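You operate a simulated robot arm through the tools that you are given. There is no shell and no other tool.

You are at the controls of a simulated robot arm. One attempt, no reset.

TASK
Put things in order on the top of the harness bench. At the end: the white spreader stands on top of the green pad; the orange tag (marked "NOT LIVE") stands where the blue heat sink stood; the white pass tag is in the purple tub; the purple hold tag stands on top of the cream tray (marked "TRAY FOUR"); the blue heat sink stands on top of the brown filter; whatever was shut is shut again. Leave all else as you found it, and nothing knocked over.
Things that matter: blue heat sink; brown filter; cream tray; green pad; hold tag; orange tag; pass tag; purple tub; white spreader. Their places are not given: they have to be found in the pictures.

Only the result counts: the job must be done as asked and must still hold three seconds after the hand-in. Knocking over, shifting, dropping, spilling or breaking anything else fails it.

THE ROBOT
A 6-joint arm with a two-finger gripper, fixed in place. Base frame: the origin is at the foot of the arm, x ahead of it, y to its left, z up; the work surface is at about z = 800. Lengths are in mm, angles in rad, forces in N, time in s.
With the tool pointing down near the work surface it reaches from about 100 to 700 mm from the base axis. Its first joint turns from -1.152 to 1.152 rad. Payload 2.45 kg.
The tool frame sits at the grasp point between the pads (the TCP): z along the fingers, y along the line on which they close. The tips reach 30 mm beyond it. The gripper opens to 106 mm. The gripper's body begins 79 mm behind the TCP.
Orientation is that of the tool frame in the base frame, as [roll, pitch, yaw] about the fixed x, y, z axes, in that order (R = Rz(yaw) Ry(pitch) Rx(roll)). With the fingers straight down and closing along the base's y, the tool's x points along the base's -x, its y along +y and its z along -z.

THE INTERFACE
- The arm moves only by the tool arm_command. Its argument "steps" is a list that holds one entry, the list of rows, each a list of 7 numbers: the turn, a rotation vector about the tool's x, y, z in rad, then the shift along the tool's x, y, z in mm, then the closure, from 0 (fully open) to 1 (shut). In form: [[[rx, ry, rz, x, y, z, gripper], ...]]. A call has 1 to 20 rows; each row shifts and turns the commanded pose from where the row before left it, along the tool's axes as they then stand. Each row takes 0.2 s and may step no farther than 50 mm and 0.15 rad from the row before; otherwise, or with a gripper value out of range, the whole call is refused. A pose out of reach is approached as far as the arm can. The call stops where the force on the tool passes 40 N (or 10 N more than at its start, if that is more) or the arm is blocked; 0.2 s more then pass. Each finger travels about 153 mm/s and halts on what it meets, pressing with about 24 N; the grip force reading is that of the motor and also rises with nothing between the fingers. The clock runs only during rows and for 0.2 s after the last one: add rows that do not move to give the fingers time. The reply holds the time, the measured pose of the TCP, the force on the tool along the base axes, the opening and the grip force, in the units named above and with some noise, with the torque about the TCP (base axes, N m) and any sound that the robot's microphone picked up.
- Cameras (640 x 400 px; columns grow to the right, rows downward): "scene" is fixed at [58.6, 430, 1399.1]; the picture's right is [-0.71, -0.71, 0.00], its down [-0.49, 0.49, -0.72] and it looks along [0.51, -0.51, -0.69] (base axes); focal length 282 px, centre (320, 200). "wrist" rides on the gripper at [76, -2, -106] in the tool frame; the picture's right is [0.02, 1.00, 0.00], its down [-0.78, 0.02, -0.62] and it looks along [-0.62, 0.01, 0.78] (tool axes); focal length 247 px, centre (320, 200).
- get_image(camera): a new picture of that camera. The clock stands still meanwhile.
- probe_pixels(camera, pixels): for up to 12 pixels [column, row] of the newest picture of that camera ("zoom" is the newest enlarged one), the place [x, y, z] in the base frame of the surface seen there, good to about 2 mm, but the place of the scene camera against the robot may be out by one fixed shift of up to 12 mm in any direction. The clock stands still meanwhile.
- zoom(camera, box): a new picture of the part [left, top, right, bottom] of that camera's present view, enlarged. The clock stands still meanwhile.
- job_done(): hands the job in; it is judged then, once.

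Open the gripper and draw the arm clear of the work before you hand the job in, unless the task says otherwise.

The tools are called after "Request:" as name(argument=value, ...) on one line, values as JSON. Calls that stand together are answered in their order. arm_command: Moves the arm, as the interface text tells. Its arguments: {"type":"object","properties":{"steps":{"type":"array","items":{"type":"array","items":{"type":"array","items":{"type":"number"}}}}},"required":["steps"]} The other tools are called the same way: get_image (camera) takes a picture; probe_pixels (camera, pixels) gives the place of the surface under pixels of a picture; zoom (camera, box) takes an enlarged picture of a part of a camera's view; job_done () hands the job in.

At the start:

```text
clock: 0.0
tcp_pos: [357.5, 84.9, 1131.5]
tcp_rot: [3.141, -0.001, -3.139]
contact_force: [-0.3, 0.6, -0.5]
ft_torque: [-0.03, -0.04, -0.04]
finger_gap: 106.2
gripper_force: 0.0
```

scene: 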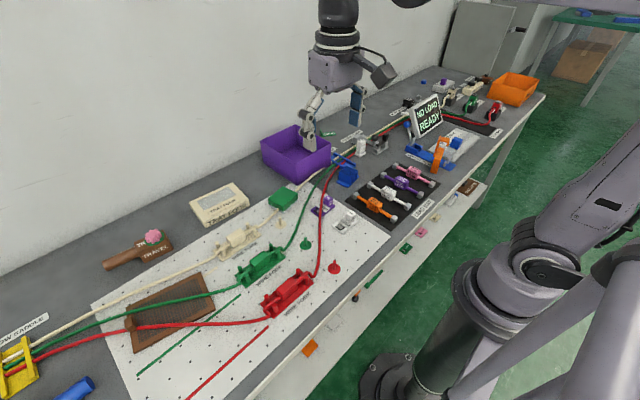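
wrist: 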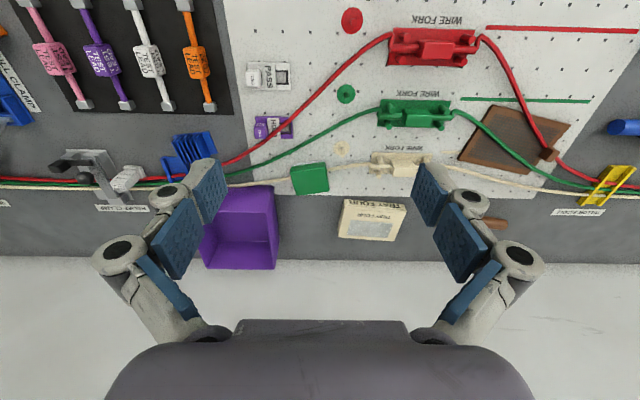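

The first pictures show the bench with a purple tub near scene (297,150), a cream tray at (220,205), a green pad at (283,199) and a blue heat sink near (345,172). I'll zoom in to several regions to identify the things.

Request:
zoom(camera="scene", box=[240, 120, 400, 220])

Request:
zoom(camera="scene", box=[80, 180, 320, 330])

Request:
zoom(camera="scene", box=[320, 60, 560, 210])

Request:
zoom(camera="wrist", box=[0, 0, 320, 200])

Request:
zoom(camera="wrist", box=[320, 0, 640, 200])

```text
4.00 times, centred on (320, 170) of scene
```

zoom: 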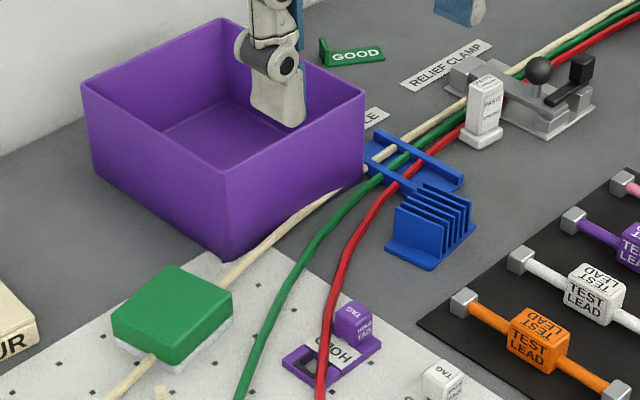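

```text
2.67 times, centred on (200, 255) of scene
```

zoom: 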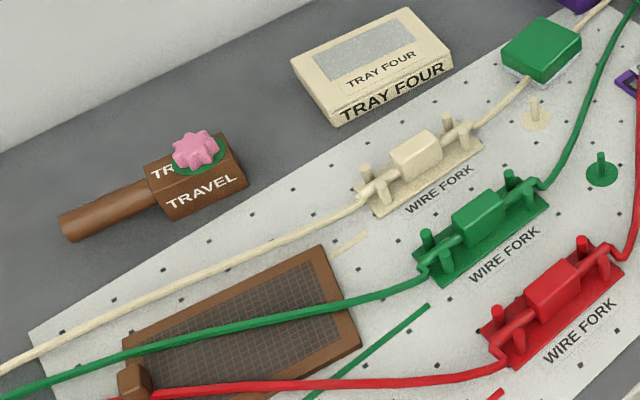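

```text
2.67 times, centred on (440, 135) of scene
```

zoom: 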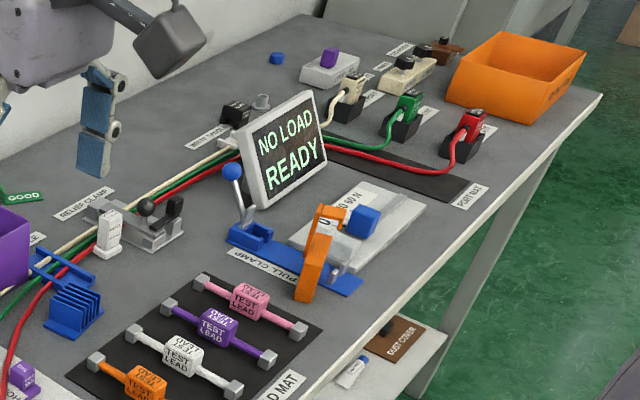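

```text
2.00 times, centred on (160, 100) of wrist
```

zoom: 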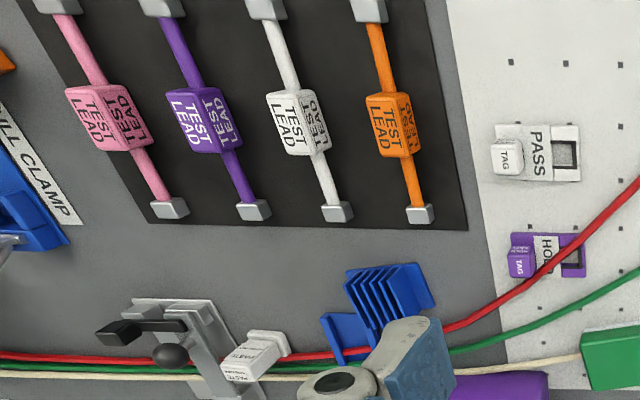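

```text
2.00 times, centred on (480, 100) of wrist
```

zoom: 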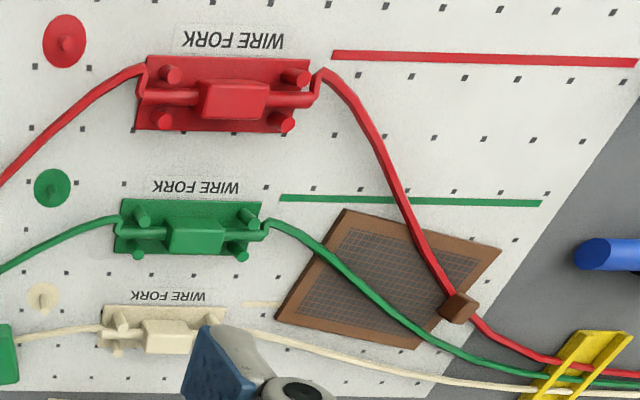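

The white item at scene (361,146) looks labelled "PASTE...", and I haven't found the orange tag yet. I zoom harder into the candidates.

Request:
zoom(camera="scene", box=[340, 120, 404, 160])

Request:
zoom(camera="scene", box=[400, 120, 480, 170])

Request:
zoom(camera="scene", box=[400, 60, 560, 160])

Request:
zoom(camera="scene", box=[280, 180, 440, 380])

Request:
zoom(camera="scene", box=[0, 260, 240, 400])

Request:
zoom(camera="scene", box=[320, 150, 400, 200])

```text
10.00 times, centred on (372, 140) of scene
```

zoom: 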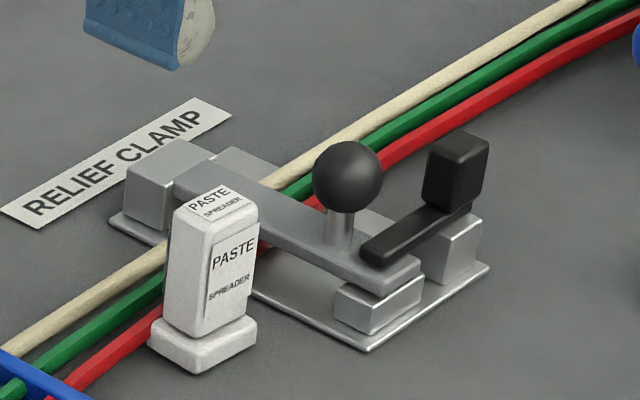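

```text
8.00 times, centred on (440, 145) of scene
```

zoom: 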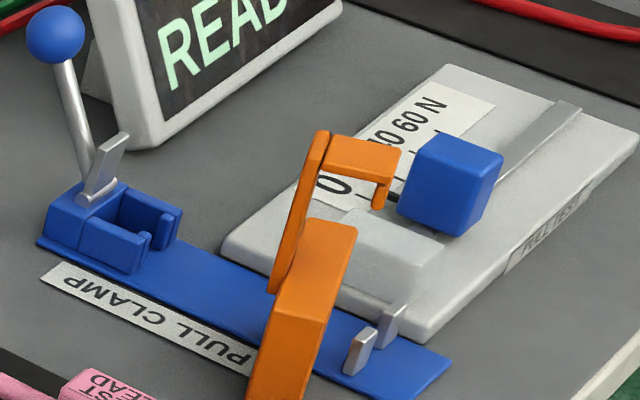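

```text
4.00 times, centred on (480, 110) of scene
```

zoom: 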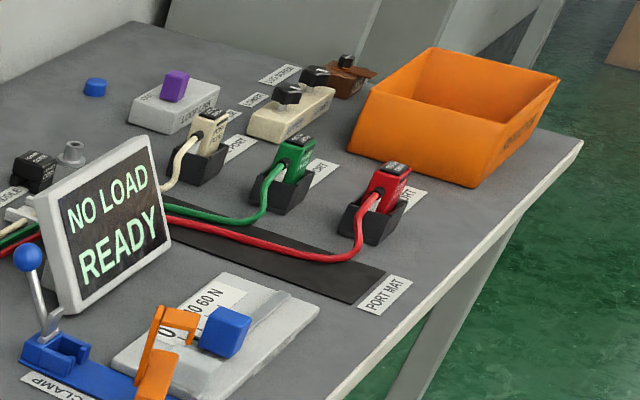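

```text
2.00 times, centred on (360, 280) of scene
```

zoom: 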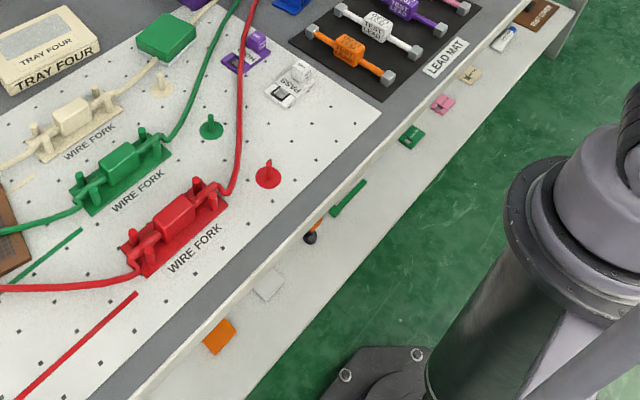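

```text
2.67 times, centred on (120, 330) of scene
```

zoom: 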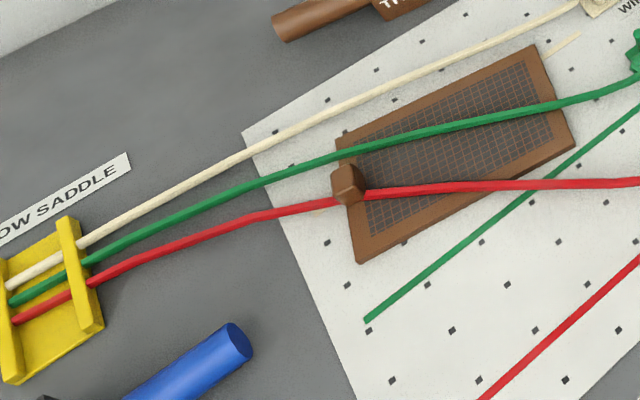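

```text
8.00 times, centred on (360, 175) of scene
```

zoom: 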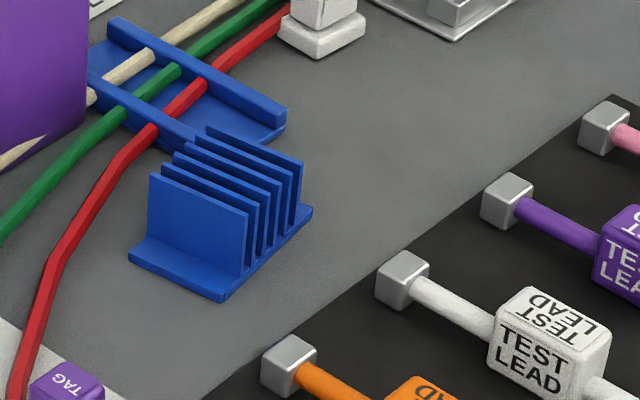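

No orange tag is seen yet in the near area. I zoom into the far end, the lower shelf and the tub in more detail.

Request:
zoom(camera="scene", box=[416, 70, 496, 120])

Request:
zoom(camera="scene", box=[480, 60, 560, 110])

Request:
zoom(camera="scene", box=[380, 80, 444, 120])

Request:
zoom(camera="scene", box=[550, 0, 640, 60])

Request:
zoom(camera="scene", box=[290, 280, 390, 360])

Request:
zoom(camera="scene", box=[180, 170, 260, 230])

Request:
zoom(camera="scene", box=[300, 180, 380, 240])

Request:
zoom(camera="scene", box=[90, 220, 190, 280])

```text
8.00 times, centred on (456, 95) of scene
```

zoom: 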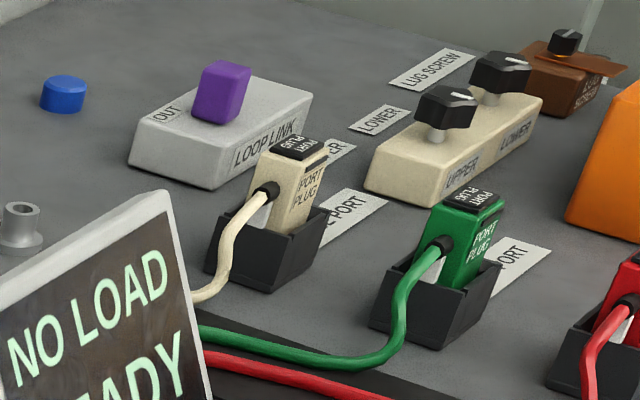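

```text
8.00 times, centred on (520, 85) of scene
```

zoom: 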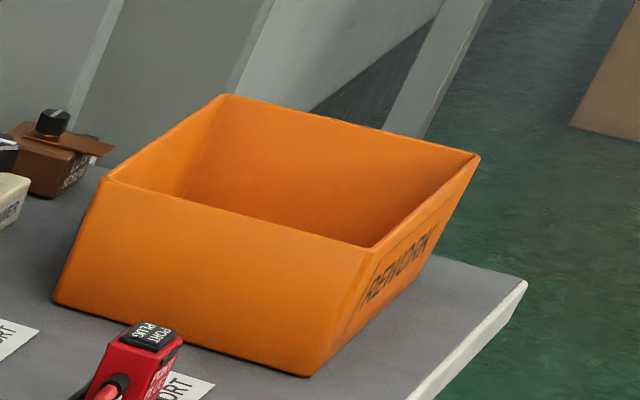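

```text
10.00 times, centred on (412, 100) of scene
```

zoom: 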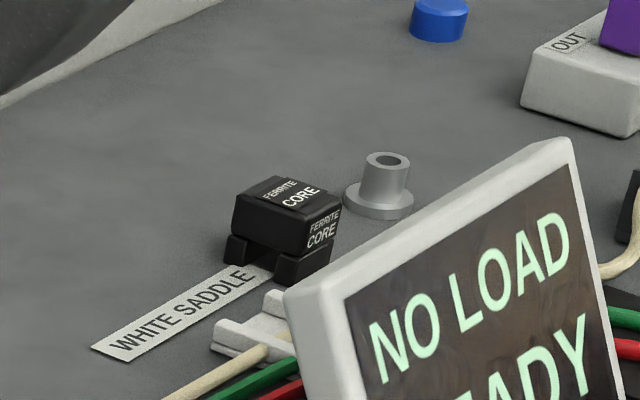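

```text
6.67 times, centred on (595, 30) of scene
```

zoom: 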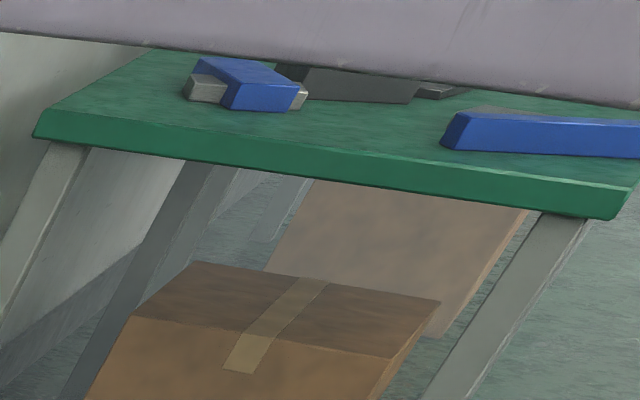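

```text
5.00 times, centred on (340, 320) of scene
```

zoom: 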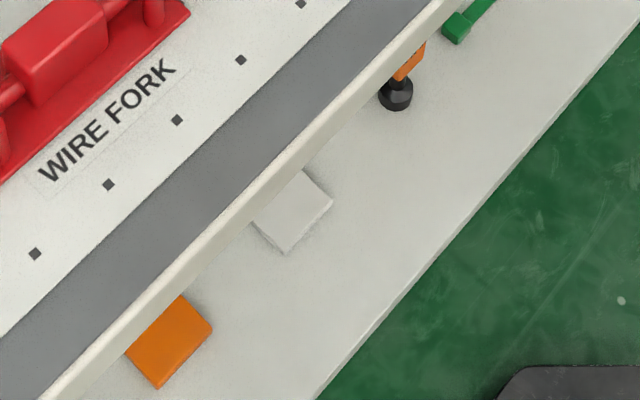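

```text
6.67 times, centred on (220, 200) of scene
```

zoom: 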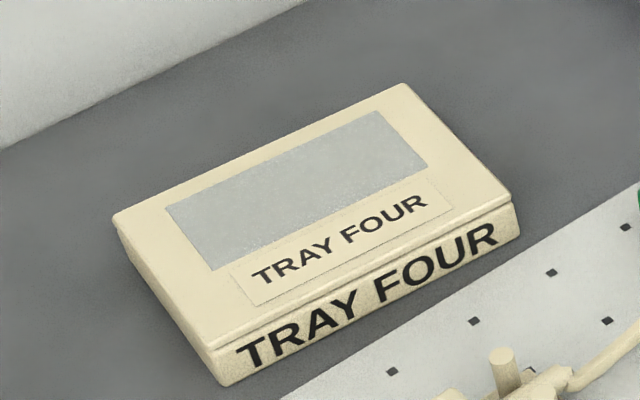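

```text
6.67 times, centred on (340, 210) of scene
```

zoom: 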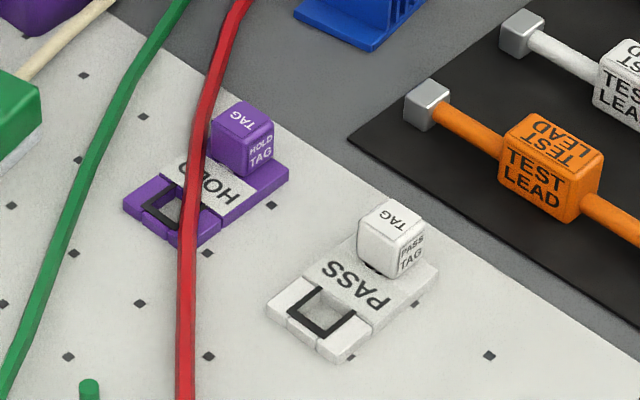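

```text
6.40 times, centred on (140, 250) of scene
```

zoom: 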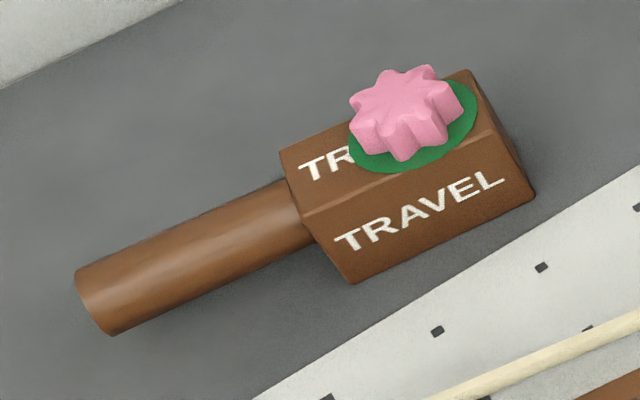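

I want positions of the candidates, so I probe the main pixels: heat sink (346,178), spreader (361,146), pad (283,199), hold tag (322,205), pass tag (347,220), tray (220,203), tub rim and floor, filter, and the orange item on the lower shelf (310,347).

Request:
get_image(camera="scene")

Request:
probe_pixels(camera="scene", pixels=[[346, 172], [361, 142], [283, 196], [329, 198], [349, 214], [220, 200], [283, 152], [170, 310], [310, 347], [440, 150], [330, 183], [420, 125]])

Request:
probe_pixels(camera="scene", pixels=[[515, 90], [150, 240], [120, 255], [75, 390], [20, 350], [130, 320], [185, 300], [345, 320], [380, 145], [335, 133], [400, 110], [450, 100]])

```text
taken
```

scene: 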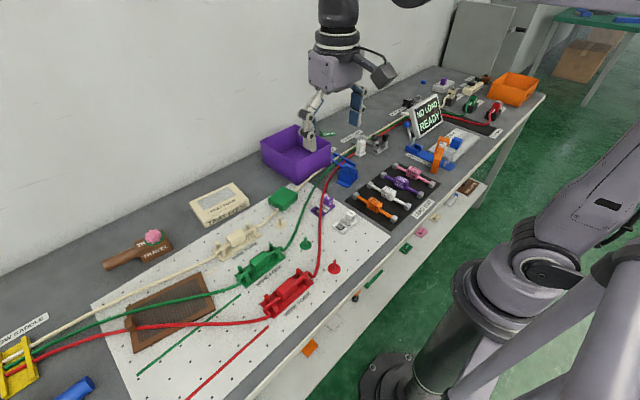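

```text
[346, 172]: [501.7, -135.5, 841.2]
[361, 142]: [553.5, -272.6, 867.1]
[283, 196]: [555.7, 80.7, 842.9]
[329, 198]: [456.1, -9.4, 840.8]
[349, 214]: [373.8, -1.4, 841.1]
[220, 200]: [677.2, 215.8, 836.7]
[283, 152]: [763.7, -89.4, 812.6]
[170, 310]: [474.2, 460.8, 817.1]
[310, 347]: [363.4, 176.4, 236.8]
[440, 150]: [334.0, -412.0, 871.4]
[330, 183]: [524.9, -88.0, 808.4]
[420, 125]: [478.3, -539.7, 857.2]
```

```text
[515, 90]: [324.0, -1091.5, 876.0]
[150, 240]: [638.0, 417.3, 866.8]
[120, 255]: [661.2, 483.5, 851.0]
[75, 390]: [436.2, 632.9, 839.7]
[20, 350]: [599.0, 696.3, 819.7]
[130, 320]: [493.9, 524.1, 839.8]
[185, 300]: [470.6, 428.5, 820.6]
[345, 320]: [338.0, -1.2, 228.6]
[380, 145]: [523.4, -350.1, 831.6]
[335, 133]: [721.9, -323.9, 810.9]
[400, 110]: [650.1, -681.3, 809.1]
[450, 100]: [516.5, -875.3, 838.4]
```

The lower-shelf items lie at z≈237, so they're not on the bench top; the orange tag must be hidden (tub, behind the screen, or in the tray). I move the arm high to y≈-90 to look into the tub with the wrist camera.

Request:
arm_command(steps=[[[0, 0, 0, -20, -35, 0, 0], [0, 0, 0, -20, -35, 0, 0], [0, 0, 0, -20, -35, 0, 0], [0, 0, 0, -20, -35, 0, 0], [0, 0, 0, -20, -35, 0, 0], [0, 0, 0, 0, 0, 0, 0], [0, 0, 0, 0, 0, 0, 0]]])

Request:
get_image(camera="wrist")

Request:
get_image(camera="scene")

```text
clock: 1.6
tcp_pos: [456.6, -89.0, 1131.1]
tcp_rot: [3.139, 0.0, -3.141]
contact_force: [-0.5, 0.3, 0.8]
ft_torque: [0.0, 0.01, 0.0]
finger_gap: 105.8
gripper_force: 0.2
```

```text
taken
```

wrist: 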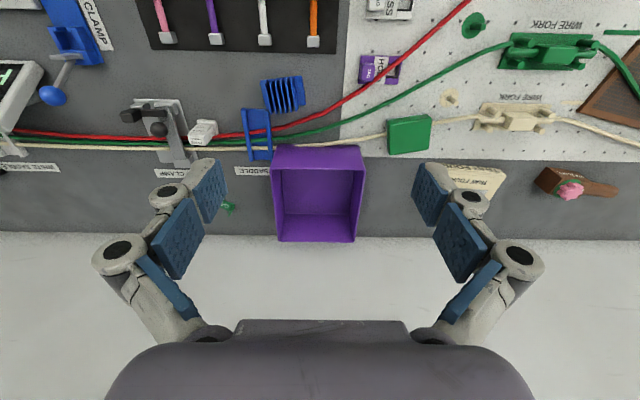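

```text
taken
```

scene: 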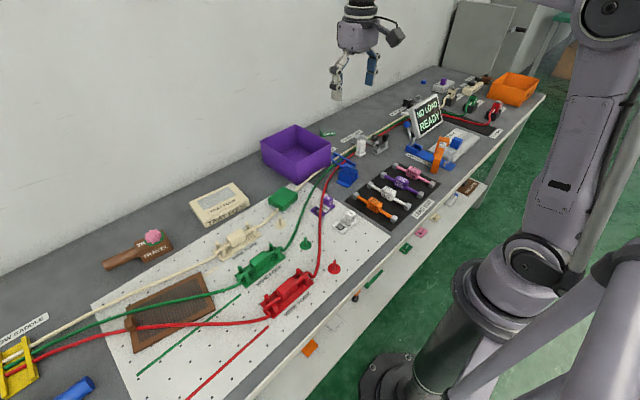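

The tub at wrist (318,192) seems empty. I zoom into it and the neighbours in both views.

Request:
zoom(camera="wrist", box=[220, 60, 420, 260])

Request:
zoom(camera="scene", box=[250, 110, 350, 190])

Request:
zoom(camera="wrist", box=[0, 0, 240, 200])

Request:
zoom(camera="wrist", box=[400, 0, 640, 220])

```text
2.00 times, centred on (320, 160) of wrist
```

zoom: 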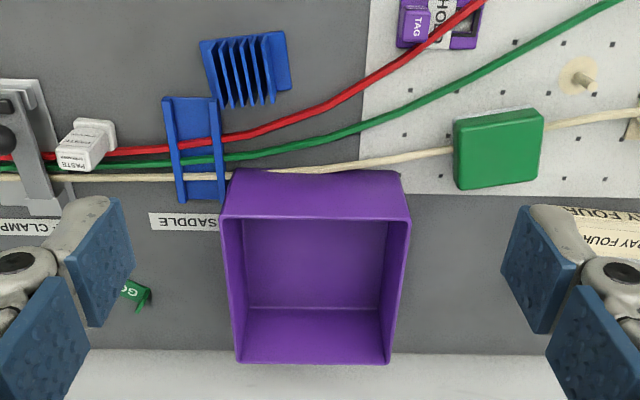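

```text
5.00 times, centred on (300, 150) of scene
```

zoom: 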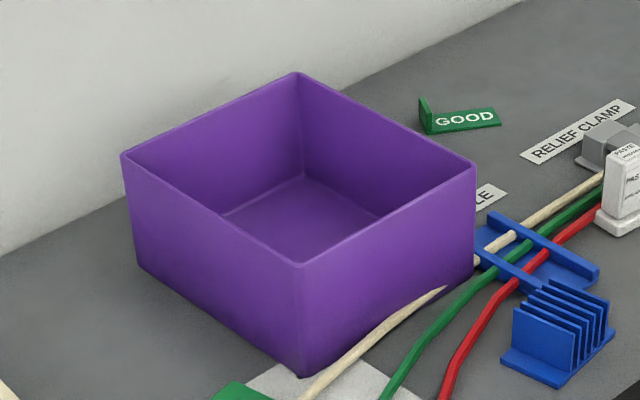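

```text
2.00 times, centred on (120, 100) of wrist
```

zoom: 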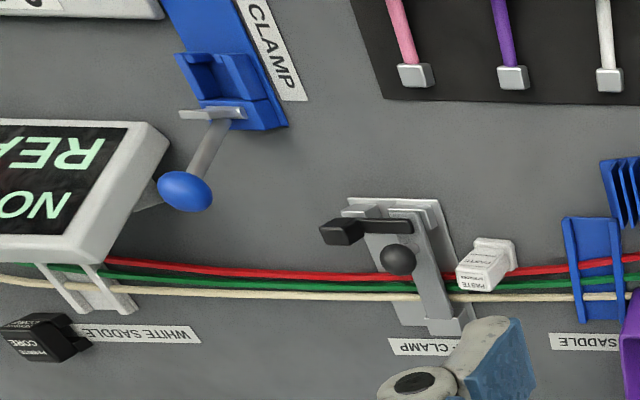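

```text
1.82 times, centred on (520, 110) of wrist
```

zoom: 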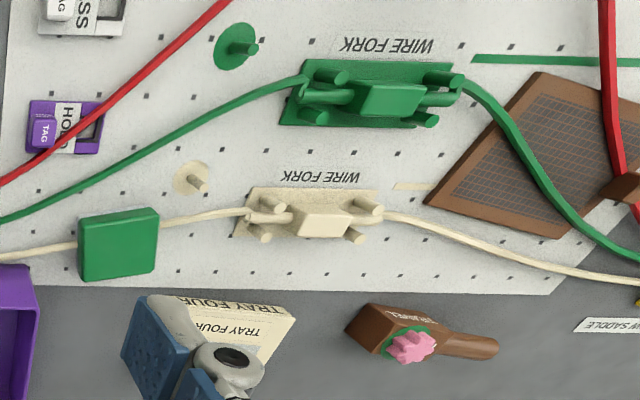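

The tub is empty and no orange tag is near it. Next I look at the orange thing on the pull clamp (scene 440,150) and behind the screen, by moving to around (300,-400).

Request:
arm_command(steps=[[[0, 0, 0, 19.5, -39, 0, 0], [0, 0, 0, 19.5, -39, 0, 0], [0, 0, 0, 19.5, -39, 0, 0], [0, 0, 0, 19.5, -39, 0, 0], [0, 0, 0, 19.5, -39, 0, 0], [0, 0, 0, 19.5, -39, 0, 0], [0, 0, 0, 19.5, -39, 0, 0], [0, 0, 0, 19.5, -39, 0, 0], [0, 0, 0, 0, 0, 0, 0], [0, 0, 0, 0, 0, 0, 0]]])

Request:
get_image(camera="wrist")

Request:
get_image(camera="scene")

```text
clock: 3.8
tcp_pos: [300.4, -401.7, 1131.5]
tcp_rot: [3.139, -0.001, -3.139]
contact_force: [-0.1, -0.1, 0.3]
ft_torque: [-0.03, 0.01, 0.06]
finger_gap: 105.9
gripper_force: 0.1
```

```text
taken
```

wrist: 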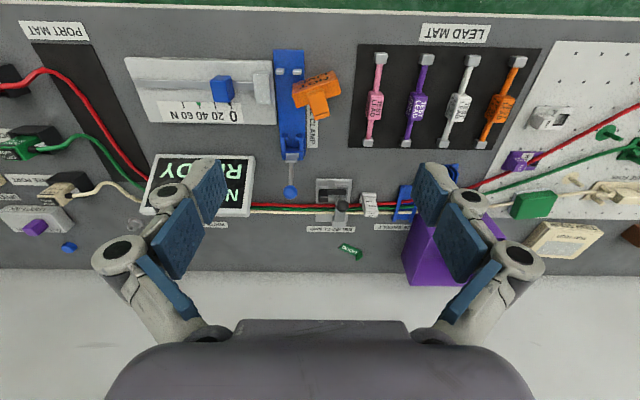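

```text
taken
```

scene: 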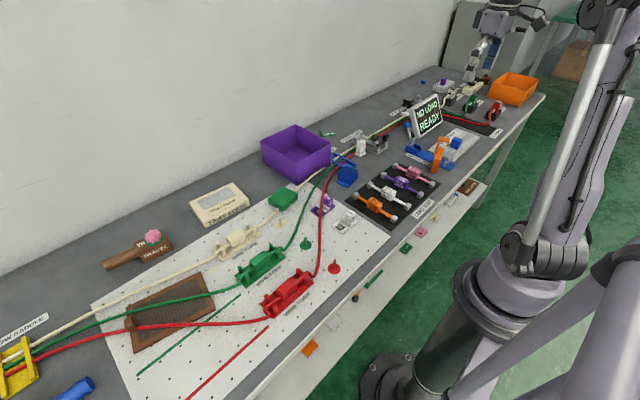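

Request:
zoom(camera="wrist", box=[240, 30, 370, 130])

Request:
zoom(camera="wrist", box=[0, 30, 260, 260])

Request:
zoom(camera="wrist", box=[280, 150, 440, 270])

```text
4.00 times, centred on (305, 80) of wrist
```

zoom: 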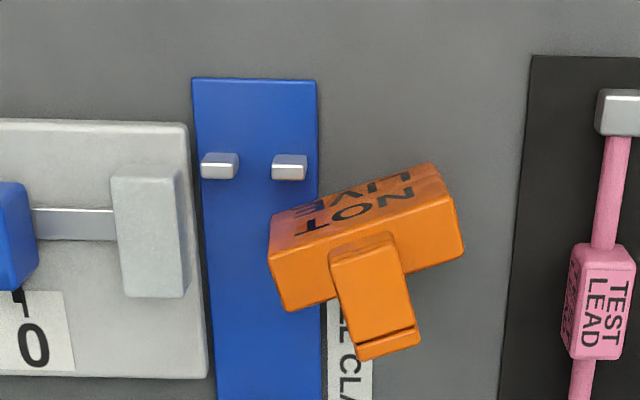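

```text
1.74 times, centred on (130, 145) of wrist
```

zoom: 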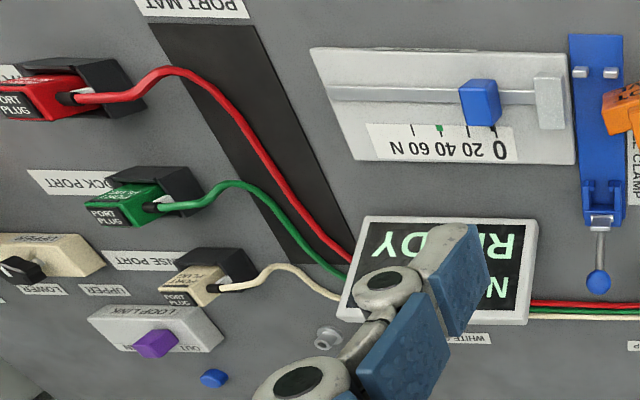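

```text
3.33 times, centred on (360, 210) of wrist
```

zoom: 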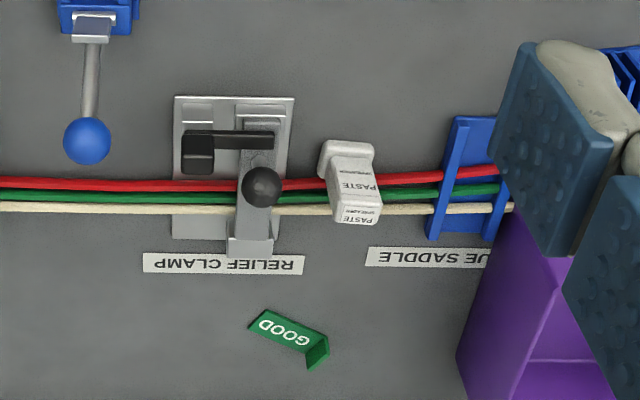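

The orange block at wrist (316,92) reads "NOT LIVE": that's the orange tag, standing beside the pull clamp. I probe its shape and the pull clamp around it in this wrist picture.

Request:
zoom(camera="wrist", box=[240, 30, 370, 130])

Request:
probe_pixels(camera="zoom", pixels=[[275, 235], [345, 195], [425, 175], [455, 240], [365, 260], [385, 330], [385, 350], [300, 295], [285, 220], [420, 240], [260, 330], [340, 350]])

Request:
zoom(camera="scene", box=[400, 120, 480, 180])

Request:
probe_pixels(camera="zoom", pixels=[[320, 290], [320, 220], [305, 180], [355, 170], [380, 180], [290, 310], [265, 360], [300, 395]])

```text
4.00 times, centred on (305, 80) of wrist
```

zoom: 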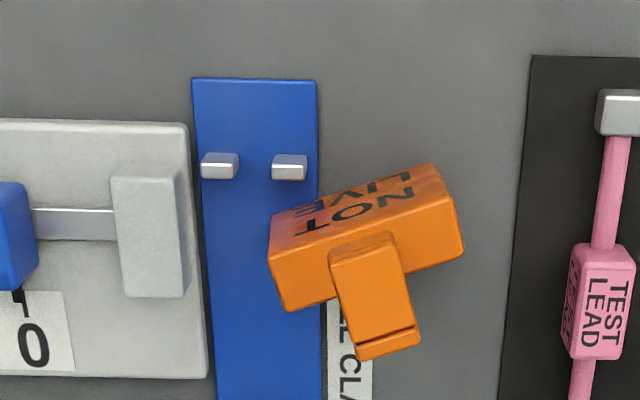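

```text
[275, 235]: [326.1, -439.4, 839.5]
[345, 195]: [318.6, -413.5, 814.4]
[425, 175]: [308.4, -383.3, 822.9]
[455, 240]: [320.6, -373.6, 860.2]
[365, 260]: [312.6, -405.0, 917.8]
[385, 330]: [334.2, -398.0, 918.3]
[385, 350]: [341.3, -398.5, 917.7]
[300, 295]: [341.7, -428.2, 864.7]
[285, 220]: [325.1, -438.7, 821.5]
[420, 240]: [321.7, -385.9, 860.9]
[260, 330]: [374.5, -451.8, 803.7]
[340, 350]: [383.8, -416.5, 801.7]
```

```text
6.67 times, centred on (440, 150) of scene
```

zoom: 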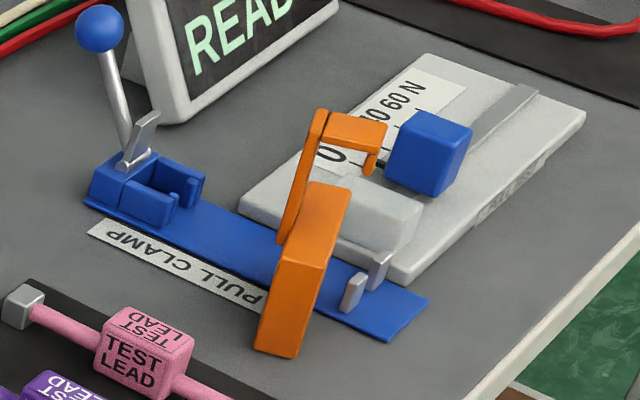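

```text
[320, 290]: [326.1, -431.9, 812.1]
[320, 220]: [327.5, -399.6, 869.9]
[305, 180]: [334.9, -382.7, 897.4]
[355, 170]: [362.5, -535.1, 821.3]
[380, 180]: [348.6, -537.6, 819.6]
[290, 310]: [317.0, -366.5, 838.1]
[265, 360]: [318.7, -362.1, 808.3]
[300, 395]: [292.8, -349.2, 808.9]
```

The orange tag is a block (z 800–862, around x 318–342, y −440…−374) with a narrow hooked handle up to z≈918. Next I take a closer wrist view of the hold and pass tags with the red wire crossing above them, from TCP about (352,-9,950).

Request:
arm_command(steps=[[[0, 0, 0, -5.2, 39.2, 0, 0], [0, 0, 0, -5.2, 39.2, 0, 0], [0, 0, 0, -5.2, 39.2, 18.1, 0], [0, 0, 0, -5.2, 39.2, 18.1, 0], [0, 0, 0, -5.2, 39.2, 18.1, 0], [0, 0, 0, -5.2, 39.2, 18.1, 0], [0, 0, 0, -5.2, 39.2, 18.1, 0], [0, 0, 0, -5.2, 39.2, 18.1, 0], [0, 0, 0, -5.2, 39.2, 18.1, 0], [0, 0, 0, -5.2, 39.2, 18.1, 0], [0, 0, 0, 0, 0, 36.2, 0], [0, 0, 0, 0, 0, 0, 0], [0, 0, 0, 0, 0, 0, 0]]])

Request:
get_image(camera="wrist")

```text
clock: 6.6
tcp_pos: [353.9, -10.0, 952.3]
tcp_rot: [3.14, 0.0, -3.142]
contact_force: [0.0, 0.5, -0.2]
ft_torque: [0.01, 0.0, -0.01]
finger_gap: 106.1
gripper_force: 0.1
```

```text
taken
```

wrist: 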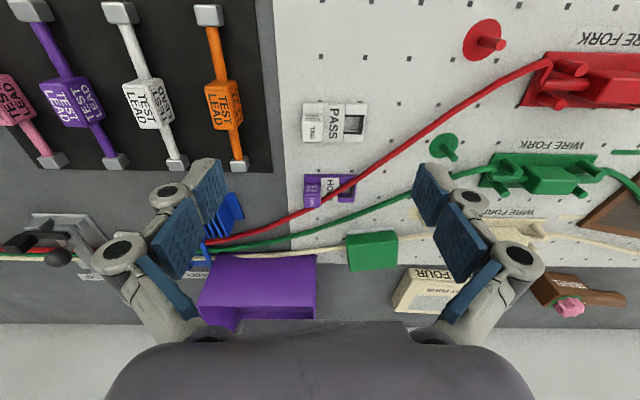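

The hold tag is at wrist (328,190) and the pass tag at (333,123). I zoom in on both and probe heights of the tags and the red wire.

Request:
zoom(camera="wrist", box=[280, 90, 408, 220])

Request:
probe_pixels(camera="wrist", pixels=[[312, 192], [328, 190], [345, 182], [348, 191], [313, 124], [308, 110], [333, 123], [354, 122], [357, 174], [318, 206], [380, 158], [282, 223]])

```text
3.08 times, centred on (344, 155) of wrist
```

zoom: 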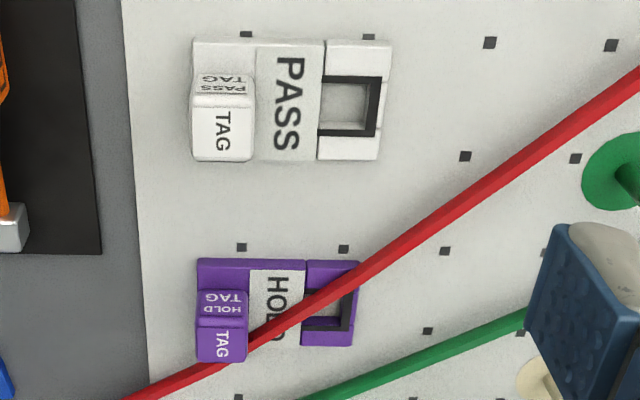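

```text
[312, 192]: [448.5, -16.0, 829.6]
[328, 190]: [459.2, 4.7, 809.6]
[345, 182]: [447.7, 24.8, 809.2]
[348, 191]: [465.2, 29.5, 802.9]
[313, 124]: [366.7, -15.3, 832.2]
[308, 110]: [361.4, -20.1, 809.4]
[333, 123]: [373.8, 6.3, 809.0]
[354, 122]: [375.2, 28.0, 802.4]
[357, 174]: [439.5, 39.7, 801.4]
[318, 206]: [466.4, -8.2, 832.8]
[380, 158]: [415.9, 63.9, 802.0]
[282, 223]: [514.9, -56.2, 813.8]
```

I probe along the red wire itself using the zoom picture, to learn its height above the hold tag.

Request:
probe_pixels(camera="zoom", pixels=[[600, 103], [500, 175], [430, 224], [380, 259], [340, 285], [310, 303], [285, 318], [262, 332], [200, 367], [160, 387], [470, 330], [400, 360]])

Request:
probe_pixels(camera="zoom", pixels=[[222, 345], [200, 350], [243, 352], [222, 300], [205, 270], [240, 270], [320, 268], [355, 275], [350, 340], [310, 342], [200, 335], [245, 315]])

Request:
probe_pixels(camera="zoom", pixels=[[222, 130], [198, 110], [198, 155], [248, 155], [248, 108], [196, 45], [320, 45], [388, 48], [375, 155], [322, 155], [222, 85], [350, 105]])

```text
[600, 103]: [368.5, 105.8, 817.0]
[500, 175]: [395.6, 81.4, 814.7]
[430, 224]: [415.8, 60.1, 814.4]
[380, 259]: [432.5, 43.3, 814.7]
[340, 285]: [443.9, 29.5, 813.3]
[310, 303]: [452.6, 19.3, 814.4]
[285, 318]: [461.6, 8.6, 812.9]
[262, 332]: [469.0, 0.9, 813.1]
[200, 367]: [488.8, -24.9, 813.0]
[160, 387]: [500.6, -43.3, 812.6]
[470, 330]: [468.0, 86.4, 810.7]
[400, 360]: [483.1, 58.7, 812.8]
```

```text
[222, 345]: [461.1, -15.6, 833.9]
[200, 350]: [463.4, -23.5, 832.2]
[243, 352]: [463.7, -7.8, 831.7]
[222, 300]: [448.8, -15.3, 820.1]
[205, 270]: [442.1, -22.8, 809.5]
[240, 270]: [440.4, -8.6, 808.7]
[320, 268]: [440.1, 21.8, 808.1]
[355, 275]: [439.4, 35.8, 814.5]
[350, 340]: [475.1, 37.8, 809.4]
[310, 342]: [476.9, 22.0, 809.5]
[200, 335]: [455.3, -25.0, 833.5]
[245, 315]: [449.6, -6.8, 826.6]
```

```text
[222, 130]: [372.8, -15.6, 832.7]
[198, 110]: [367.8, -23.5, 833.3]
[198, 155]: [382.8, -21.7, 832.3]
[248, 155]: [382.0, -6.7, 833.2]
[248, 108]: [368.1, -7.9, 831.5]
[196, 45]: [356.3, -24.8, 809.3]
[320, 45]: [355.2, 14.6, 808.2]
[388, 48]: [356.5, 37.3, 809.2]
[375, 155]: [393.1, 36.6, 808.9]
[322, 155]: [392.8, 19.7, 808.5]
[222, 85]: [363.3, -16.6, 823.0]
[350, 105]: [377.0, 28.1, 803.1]
```

The red wire rests on the hold tag's plate (wire top z≈814, plate top ≈809), passing on the far side of its small cube (x 447–466, y −24…−7, top z 833). Gripping only the cube's upper part and sliding toward −x should free it. Now I look closely at the heat sink.

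Request:
arm_command(steps=[[[0, 0, 0, -12, -43.3, 0, 0], [0, 0, 0, -12, -43.3, 0, 0], [0, 0, 0, -12, -43.3, 0, 0], [0, 0, 0, 0, 0, 0, 0], [0, 0, 0, 0, 0, 0, 0]]])

Request:
get_image(camera="wrist")

Request:
zoom(camera="wrist", box=[240, 120, 368, 250])

```text
clock: 7.8
tcp_pos: [388.7, -138.7, 952.5]
tcp_rot: [3.14, -0.002, -3.141]
contact_force: [0.2, -0.5, 0.4]
ft_torque: [0.02, 0.0, 0.0]
finger_gap: 106.0
gripper_force: 0.0
```

```text
taken
```

wrist: 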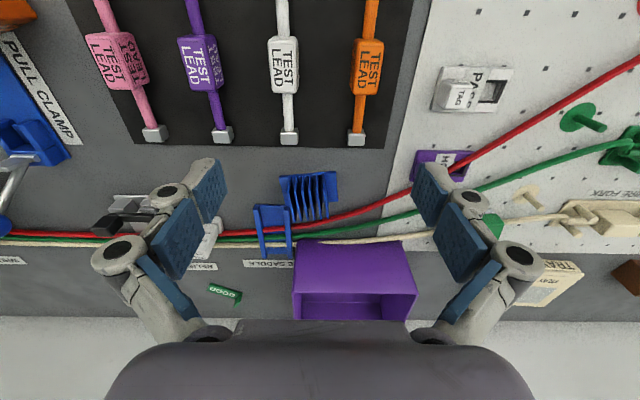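

```text
3.08 times, centred on (304, 185) of wrist
```

zoom: 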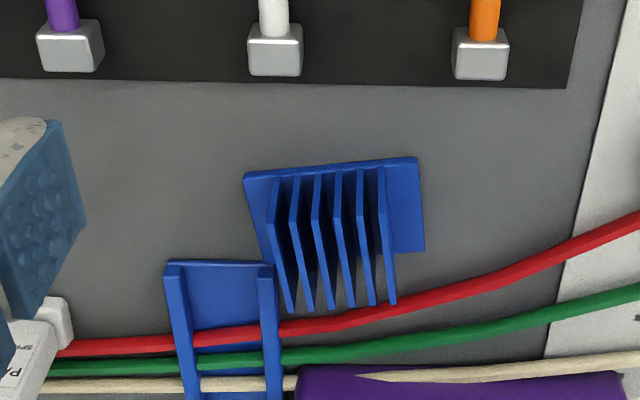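

The heat sink shows at zoom (335,235), with six fins standing on a base plate. I probe its base corners and fin edges.

Request:
probe_pixels(camera="zoom", pixels=[[250, 180], [412, 163], [420, 245], [408, 200], [258, 235], [272, 200], [278, 240], [289, 303], [309, 300], [371, 297], [392, 298], [384, 180]])

Request:
probe_pixels(camera="zoom", pixels=[[330, 250], [351, 255], [383, 250], [365, 240], [298, 190], [320, 185], [341, 184], [362, 182], [292, 280], [388, 285], [350, 300], [330, 305]])

Request:
probe_pixels(camera="scene", pixels=[[337, 181], [346, 187], [358, 176], [347, 181], [340, 170], [350, 168], [357, 172], [345, 166]])

```text
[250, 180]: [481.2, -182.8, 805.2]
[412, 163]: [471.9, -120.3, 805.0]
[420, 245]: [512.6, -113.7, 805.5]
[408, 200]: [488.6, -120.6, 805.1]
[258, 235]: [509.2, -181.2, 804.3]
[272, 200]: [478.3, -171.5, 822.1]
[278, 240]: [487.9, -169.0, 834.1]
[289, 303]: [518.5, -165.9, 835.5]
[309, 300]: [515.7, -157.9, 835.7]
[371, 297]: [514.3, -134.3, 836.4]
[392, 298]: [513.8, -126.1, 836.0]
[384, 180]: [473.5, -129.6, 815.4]
```

```text
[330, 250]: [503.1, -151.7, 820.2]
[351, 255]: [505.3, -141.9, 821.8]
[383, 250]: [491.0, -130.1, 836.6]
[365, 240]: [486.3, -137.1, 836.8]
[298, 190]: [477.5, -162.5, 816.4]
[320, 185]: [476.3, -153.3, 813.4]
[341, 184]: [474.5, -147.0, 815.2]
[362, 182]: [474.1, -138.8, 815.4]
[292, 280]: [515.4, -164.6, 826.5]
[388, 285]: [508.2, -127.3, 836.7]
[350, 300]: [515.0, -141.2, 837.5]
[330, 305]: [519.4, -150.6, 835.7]
```

```text
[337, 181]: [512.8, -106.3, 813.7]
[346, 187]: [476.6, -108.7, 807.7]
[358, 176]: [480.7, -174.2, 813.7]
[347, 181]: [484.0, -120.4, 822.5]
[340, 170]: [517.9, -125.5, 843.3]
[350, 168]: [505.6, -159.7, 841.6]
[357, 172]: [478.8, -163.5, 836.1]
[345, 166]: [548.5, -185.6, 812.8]
```

The heat sink's centre is about (497,−148), its base z 800–805, the fins (y −171…−128) up to z 836, turned about 0.12 rad. Now I look at the filter near (474,460).

Request:
arm_command(steps=[[[0, 0, 0, 1.4, 43, 0, 0], [0, 0, 0, 1.4, 43, 0, 0], [0, 0, 0, 1.4, 43, 0, 0], [0, 0, 0, 1.4, 43, 0, 0], [0, 0, 0, 1.4, 43, 0, 0], [0, 0, 0, 1.4, 43, 0, 0], [0, 0, 0, 1.4, 43, 0, 0], [0, 0, 0, 1.4, 43, 0, 0], [0, 0, 0, 1.4, 43, 0, 0], [0, 0, 0, 1.4, 43, 0, 0], [0, 0, 0, 1.4, 43, 0, 0], [0, 0, 0, 1.4, 43, 0, 0], [0, 0, 0, 1.4, 43, 0, 0], [0, 0, 0, 0, 0, 0, 0], [0, 0, 0, 0, 0, 0, 0]]])

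Request:
get_image(camera="wrist")

Request:
zoom(camera="wrist", box=[220, 80, 420, 240])

```text
clock: 11.0
tcp_pos: [372.1, 417.9, 951.2]
tcp_rot: [3.139, 0.001, 3.141]
contact_force: [0.0, 0.0, 0.0]
ft_torque: [-0.06, -0.03, -0.04]
finger_gap: 105.9
gripper_force: 0.1
```

```text
taken
```

wrist: 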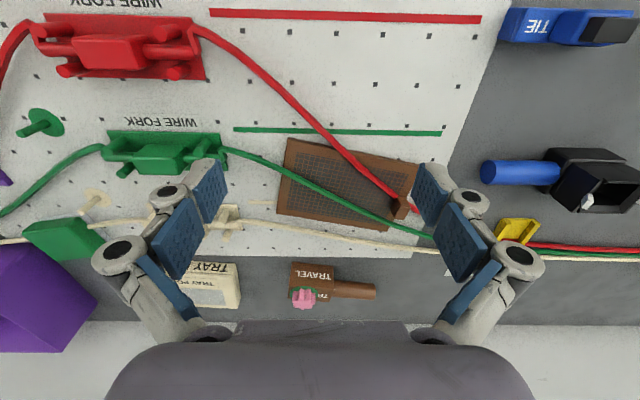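

```text
2.50 times, centred on (320, 160) of wrist
```

zoom: 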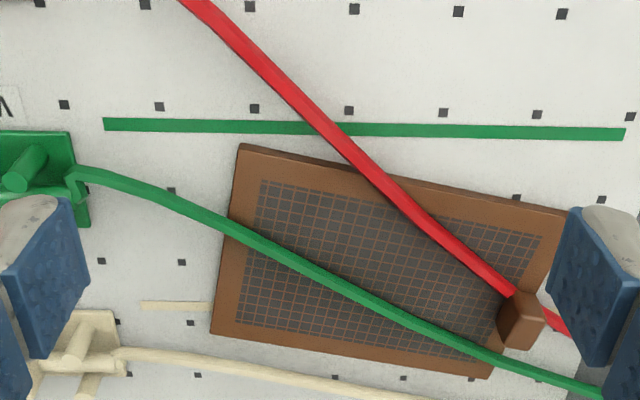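

The filter lies under the green and red wires, with its knob at zoom (520,318). I probe the filter's corners, the mesh heights and the wires' positions.

Request:
probe_pixels(camera="zoom", pixels=[[242, 150], [560, 215], [490, 372], [215, 330], [300, 215], [400, 260], [300, 310], [480, 230], [520, 310], [505, 320], [230, 240], [400, 350]])

Request:
probe_pixels(camera="zoom", pixels=[[150, 185], [225, 226], [300, 266], [370, 305], [450, 342], [540, 373], [330, 130], [370, 172], [420, 215], [470, 257], [505, 287], [560, 320]])

```text
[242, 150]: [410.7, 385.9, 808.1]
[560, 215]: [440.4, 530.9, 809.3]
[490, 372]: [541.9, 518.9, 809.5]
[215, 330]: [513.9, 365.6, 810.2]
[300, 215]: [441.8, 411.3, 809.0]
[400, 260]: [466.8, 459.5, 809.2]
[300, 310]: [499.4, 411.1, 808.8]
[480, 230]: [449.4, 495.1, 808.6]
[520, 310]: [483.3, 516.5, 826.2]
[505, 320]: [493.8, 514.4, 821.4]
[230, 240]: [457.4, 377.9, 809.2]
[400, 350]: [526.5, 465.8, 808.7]
```

```text
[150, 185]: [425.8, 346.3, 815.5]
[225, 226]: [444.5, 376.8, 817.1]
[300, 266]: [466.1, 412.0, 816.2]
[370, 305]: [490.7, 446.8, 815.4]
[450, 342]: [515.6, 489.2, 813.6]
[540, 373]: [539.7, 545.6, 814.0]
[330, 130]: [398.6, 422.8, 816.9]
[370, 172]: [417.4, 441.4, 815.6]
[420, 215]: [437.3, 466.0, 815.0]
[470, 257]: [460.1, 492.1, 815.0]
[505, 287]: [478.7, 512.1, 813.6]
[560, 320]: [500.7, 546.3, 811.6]
```

The filter (top z≈809) has corners near (411,386), (440,533), (542,519), (514,366); the green wire runs (444,377)→(516,489), so the free region is near the corner at (514,366). Next I view the tray and the pad from TCP about (480,190,990).

Request:
arm_command(steps=[[[0, 0, 0, -18, -38, -6, 0], [0, 0, 0, -18, -38, -6, 0], [0, 0, 0, -18, -38, -6, 0], [0, 0, 0, -18, -38, -6, 0], [0, 0, 0, -18, -38, -6, 0], [0, 0, 0, -18, -38, -6, 0], [0, 0, 0, 0, 0, 0, 0], [0, 0, 0, 0, 0, 0, 0]]])

Request:
get_image(camera="wrist")

Request:
zoom(camera="wrist", box=[200, 120, 400, 300])

```text
clock: 12.8
tcp_pos: [480.3, 190.4, 984.9]
tcp_rot: [3.141, -0.001, -3.141]
contact_force: [0.5, 1.1, 1.0]
ft_torque: [0.0, -0.02, 0.0]
finger_gap: 106.1
gripper_force: 0.0
```

```text
taken
```

wrist: 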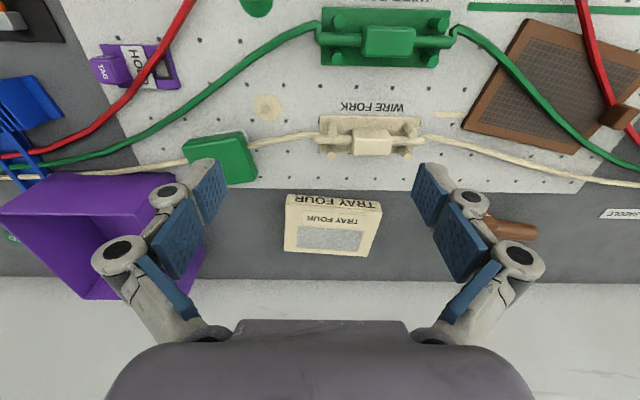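

```text
2.22 times, centred on (300, 210) of wrist
```

zoom: 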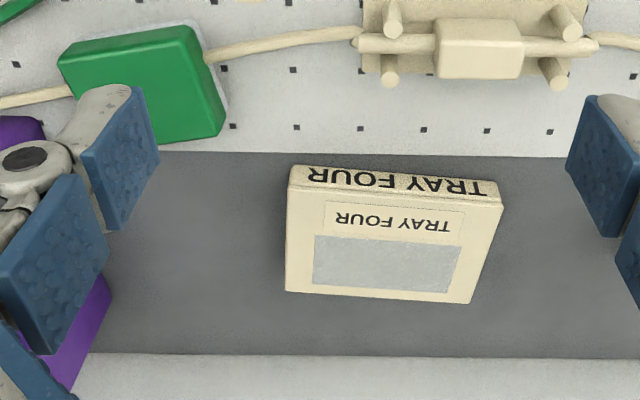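

The tray sits at zoom (390,235). I probe its top corners, window and the pad's top.

Request:
probe_pixels(camera="zoom", pixels=[[295, 190], [498, 208], [468, 296], [290, 287], [385, 260], [340, 270], [440, 265], [390, 222], [300, 240], [475, 245], [395, 172], [300, 172]])

Request:
probe_pixels(camera="zoom", pixels=[[66, 58], [190, 30], [222, 130], [130, 60], [170, 100], [200, 55], [100, 70], [215, 85], [180, 140], [240, 55], [230, 60], [60, 95]])

```text
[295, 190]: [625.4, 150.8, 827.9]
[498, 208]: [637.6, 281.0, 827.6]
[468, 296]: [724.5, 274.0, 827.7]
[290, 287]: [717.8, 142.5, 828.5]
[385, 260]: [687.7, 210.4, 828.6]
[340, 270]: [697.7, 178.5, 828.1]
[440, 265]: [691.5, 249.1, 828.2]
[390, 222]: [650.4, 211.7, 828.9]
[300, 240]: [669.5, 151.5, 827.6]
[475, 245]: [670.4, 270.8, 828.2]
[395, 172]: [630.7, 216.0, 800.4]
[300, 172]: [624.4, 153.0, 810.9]
```

```text
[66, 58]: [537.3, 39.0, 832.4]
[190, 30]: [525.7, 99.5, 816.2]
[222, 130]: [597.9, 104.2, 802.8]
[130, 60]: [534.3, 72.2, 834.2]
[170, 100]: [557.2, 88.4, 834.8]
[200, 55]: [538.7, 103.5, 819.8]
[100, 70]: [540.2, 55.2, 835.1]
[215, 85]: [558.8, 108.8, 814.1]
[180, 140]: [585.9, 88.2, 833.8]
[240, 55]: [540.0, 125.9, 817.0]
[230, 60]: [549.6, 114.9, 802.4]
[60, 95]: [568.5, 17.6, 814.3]
```

The tray's top is flat at z≈828 with near edge x≈625–638 (y 150–283); the pad top is about z 834. I get a centred view of the pad from TCP about (430,70,960).

Request:
arm_command(steps=[[[0, 0, 0, 16, -40, 8, 0], [0, 0, 0, 16, -40, 8, 0], [0, 0, 0, 16, -40, 8, 0], [0, 0, 0, 0, 0, 0, 0], [0, 0, 0, 0, 0, 0, 0]]])

Request:
get_image(camera="wrist")

Request:
zoom(camera="wrist", box=[220, 110, 420, 310])

```text
clock: 14.0
tcp_pos: [430.6, 70.8, 961.6]
tcp_rot: [3.14, 0.001, -3.139]
contact_force: [0.1, -0.6, 0.1]
ft_torque: [0.01, -0.02, 0.01]
finger_gap: 106.0
gripper_force: 0.1
```

```text
taken
```

wrist: 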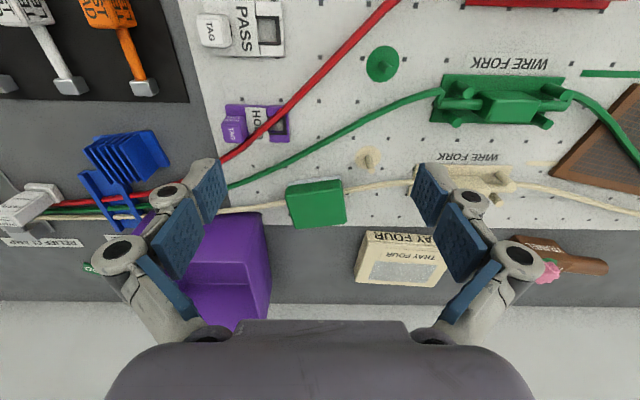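

```text
2.00 times, centred on (320, 210) of wrist
```

zoom: 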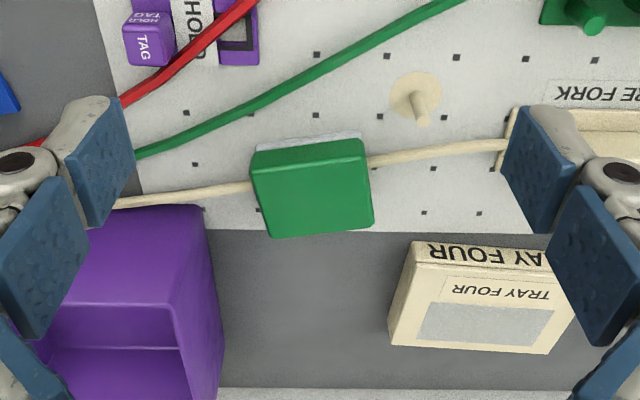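

The pad's top is now fully visible at zoom (312,190). I probe its top corners and centre, plus the tub's near rim at zoom (190,215).

Request:
probe_pixels(camera="zoom", pixels=[[257, 157], [360, 144], [370, 220], [272, 234], [312, 190], [260, 180], [312, 155], [365, 180], [320, 225], [300, 135], [310, 148], [252, 170]])

Request:
probe_pixels(camera="zoom", pixels=[[180, 250], [175, 302], [200, 220], [218, 370], [190, 240], [205, 300], [150, 340], [100, 320], [130, 250], [170, 230], [190, 206], [215, 340]])

```text
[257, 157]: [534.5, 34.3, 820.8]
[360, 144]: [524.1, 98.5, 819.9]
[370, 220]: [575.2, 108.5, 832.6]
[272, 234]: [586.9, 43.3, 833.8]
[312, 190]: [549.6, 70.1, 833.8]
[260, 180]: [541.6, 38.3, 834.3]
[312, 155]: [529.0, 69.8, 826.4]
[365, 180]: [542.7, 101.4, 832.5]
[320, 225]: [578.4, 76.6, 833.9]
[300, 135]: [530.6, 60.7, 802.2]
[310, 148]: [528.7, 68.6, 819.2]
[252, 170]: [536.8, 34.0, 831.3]
```

```text
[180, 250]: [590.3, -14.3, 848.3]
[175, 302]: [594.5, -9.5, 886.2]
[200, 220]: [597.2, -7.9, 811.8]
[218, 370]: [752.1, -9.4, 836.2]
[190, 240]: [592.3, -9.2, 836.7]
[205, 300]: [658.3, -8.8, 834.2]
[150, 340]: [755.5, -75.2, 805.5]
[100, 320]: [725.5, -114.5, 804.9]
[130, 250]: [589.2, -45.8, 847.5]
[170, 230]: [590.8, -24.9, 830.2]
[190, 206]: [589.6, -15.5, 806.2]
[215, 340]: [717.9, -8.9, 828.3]
```

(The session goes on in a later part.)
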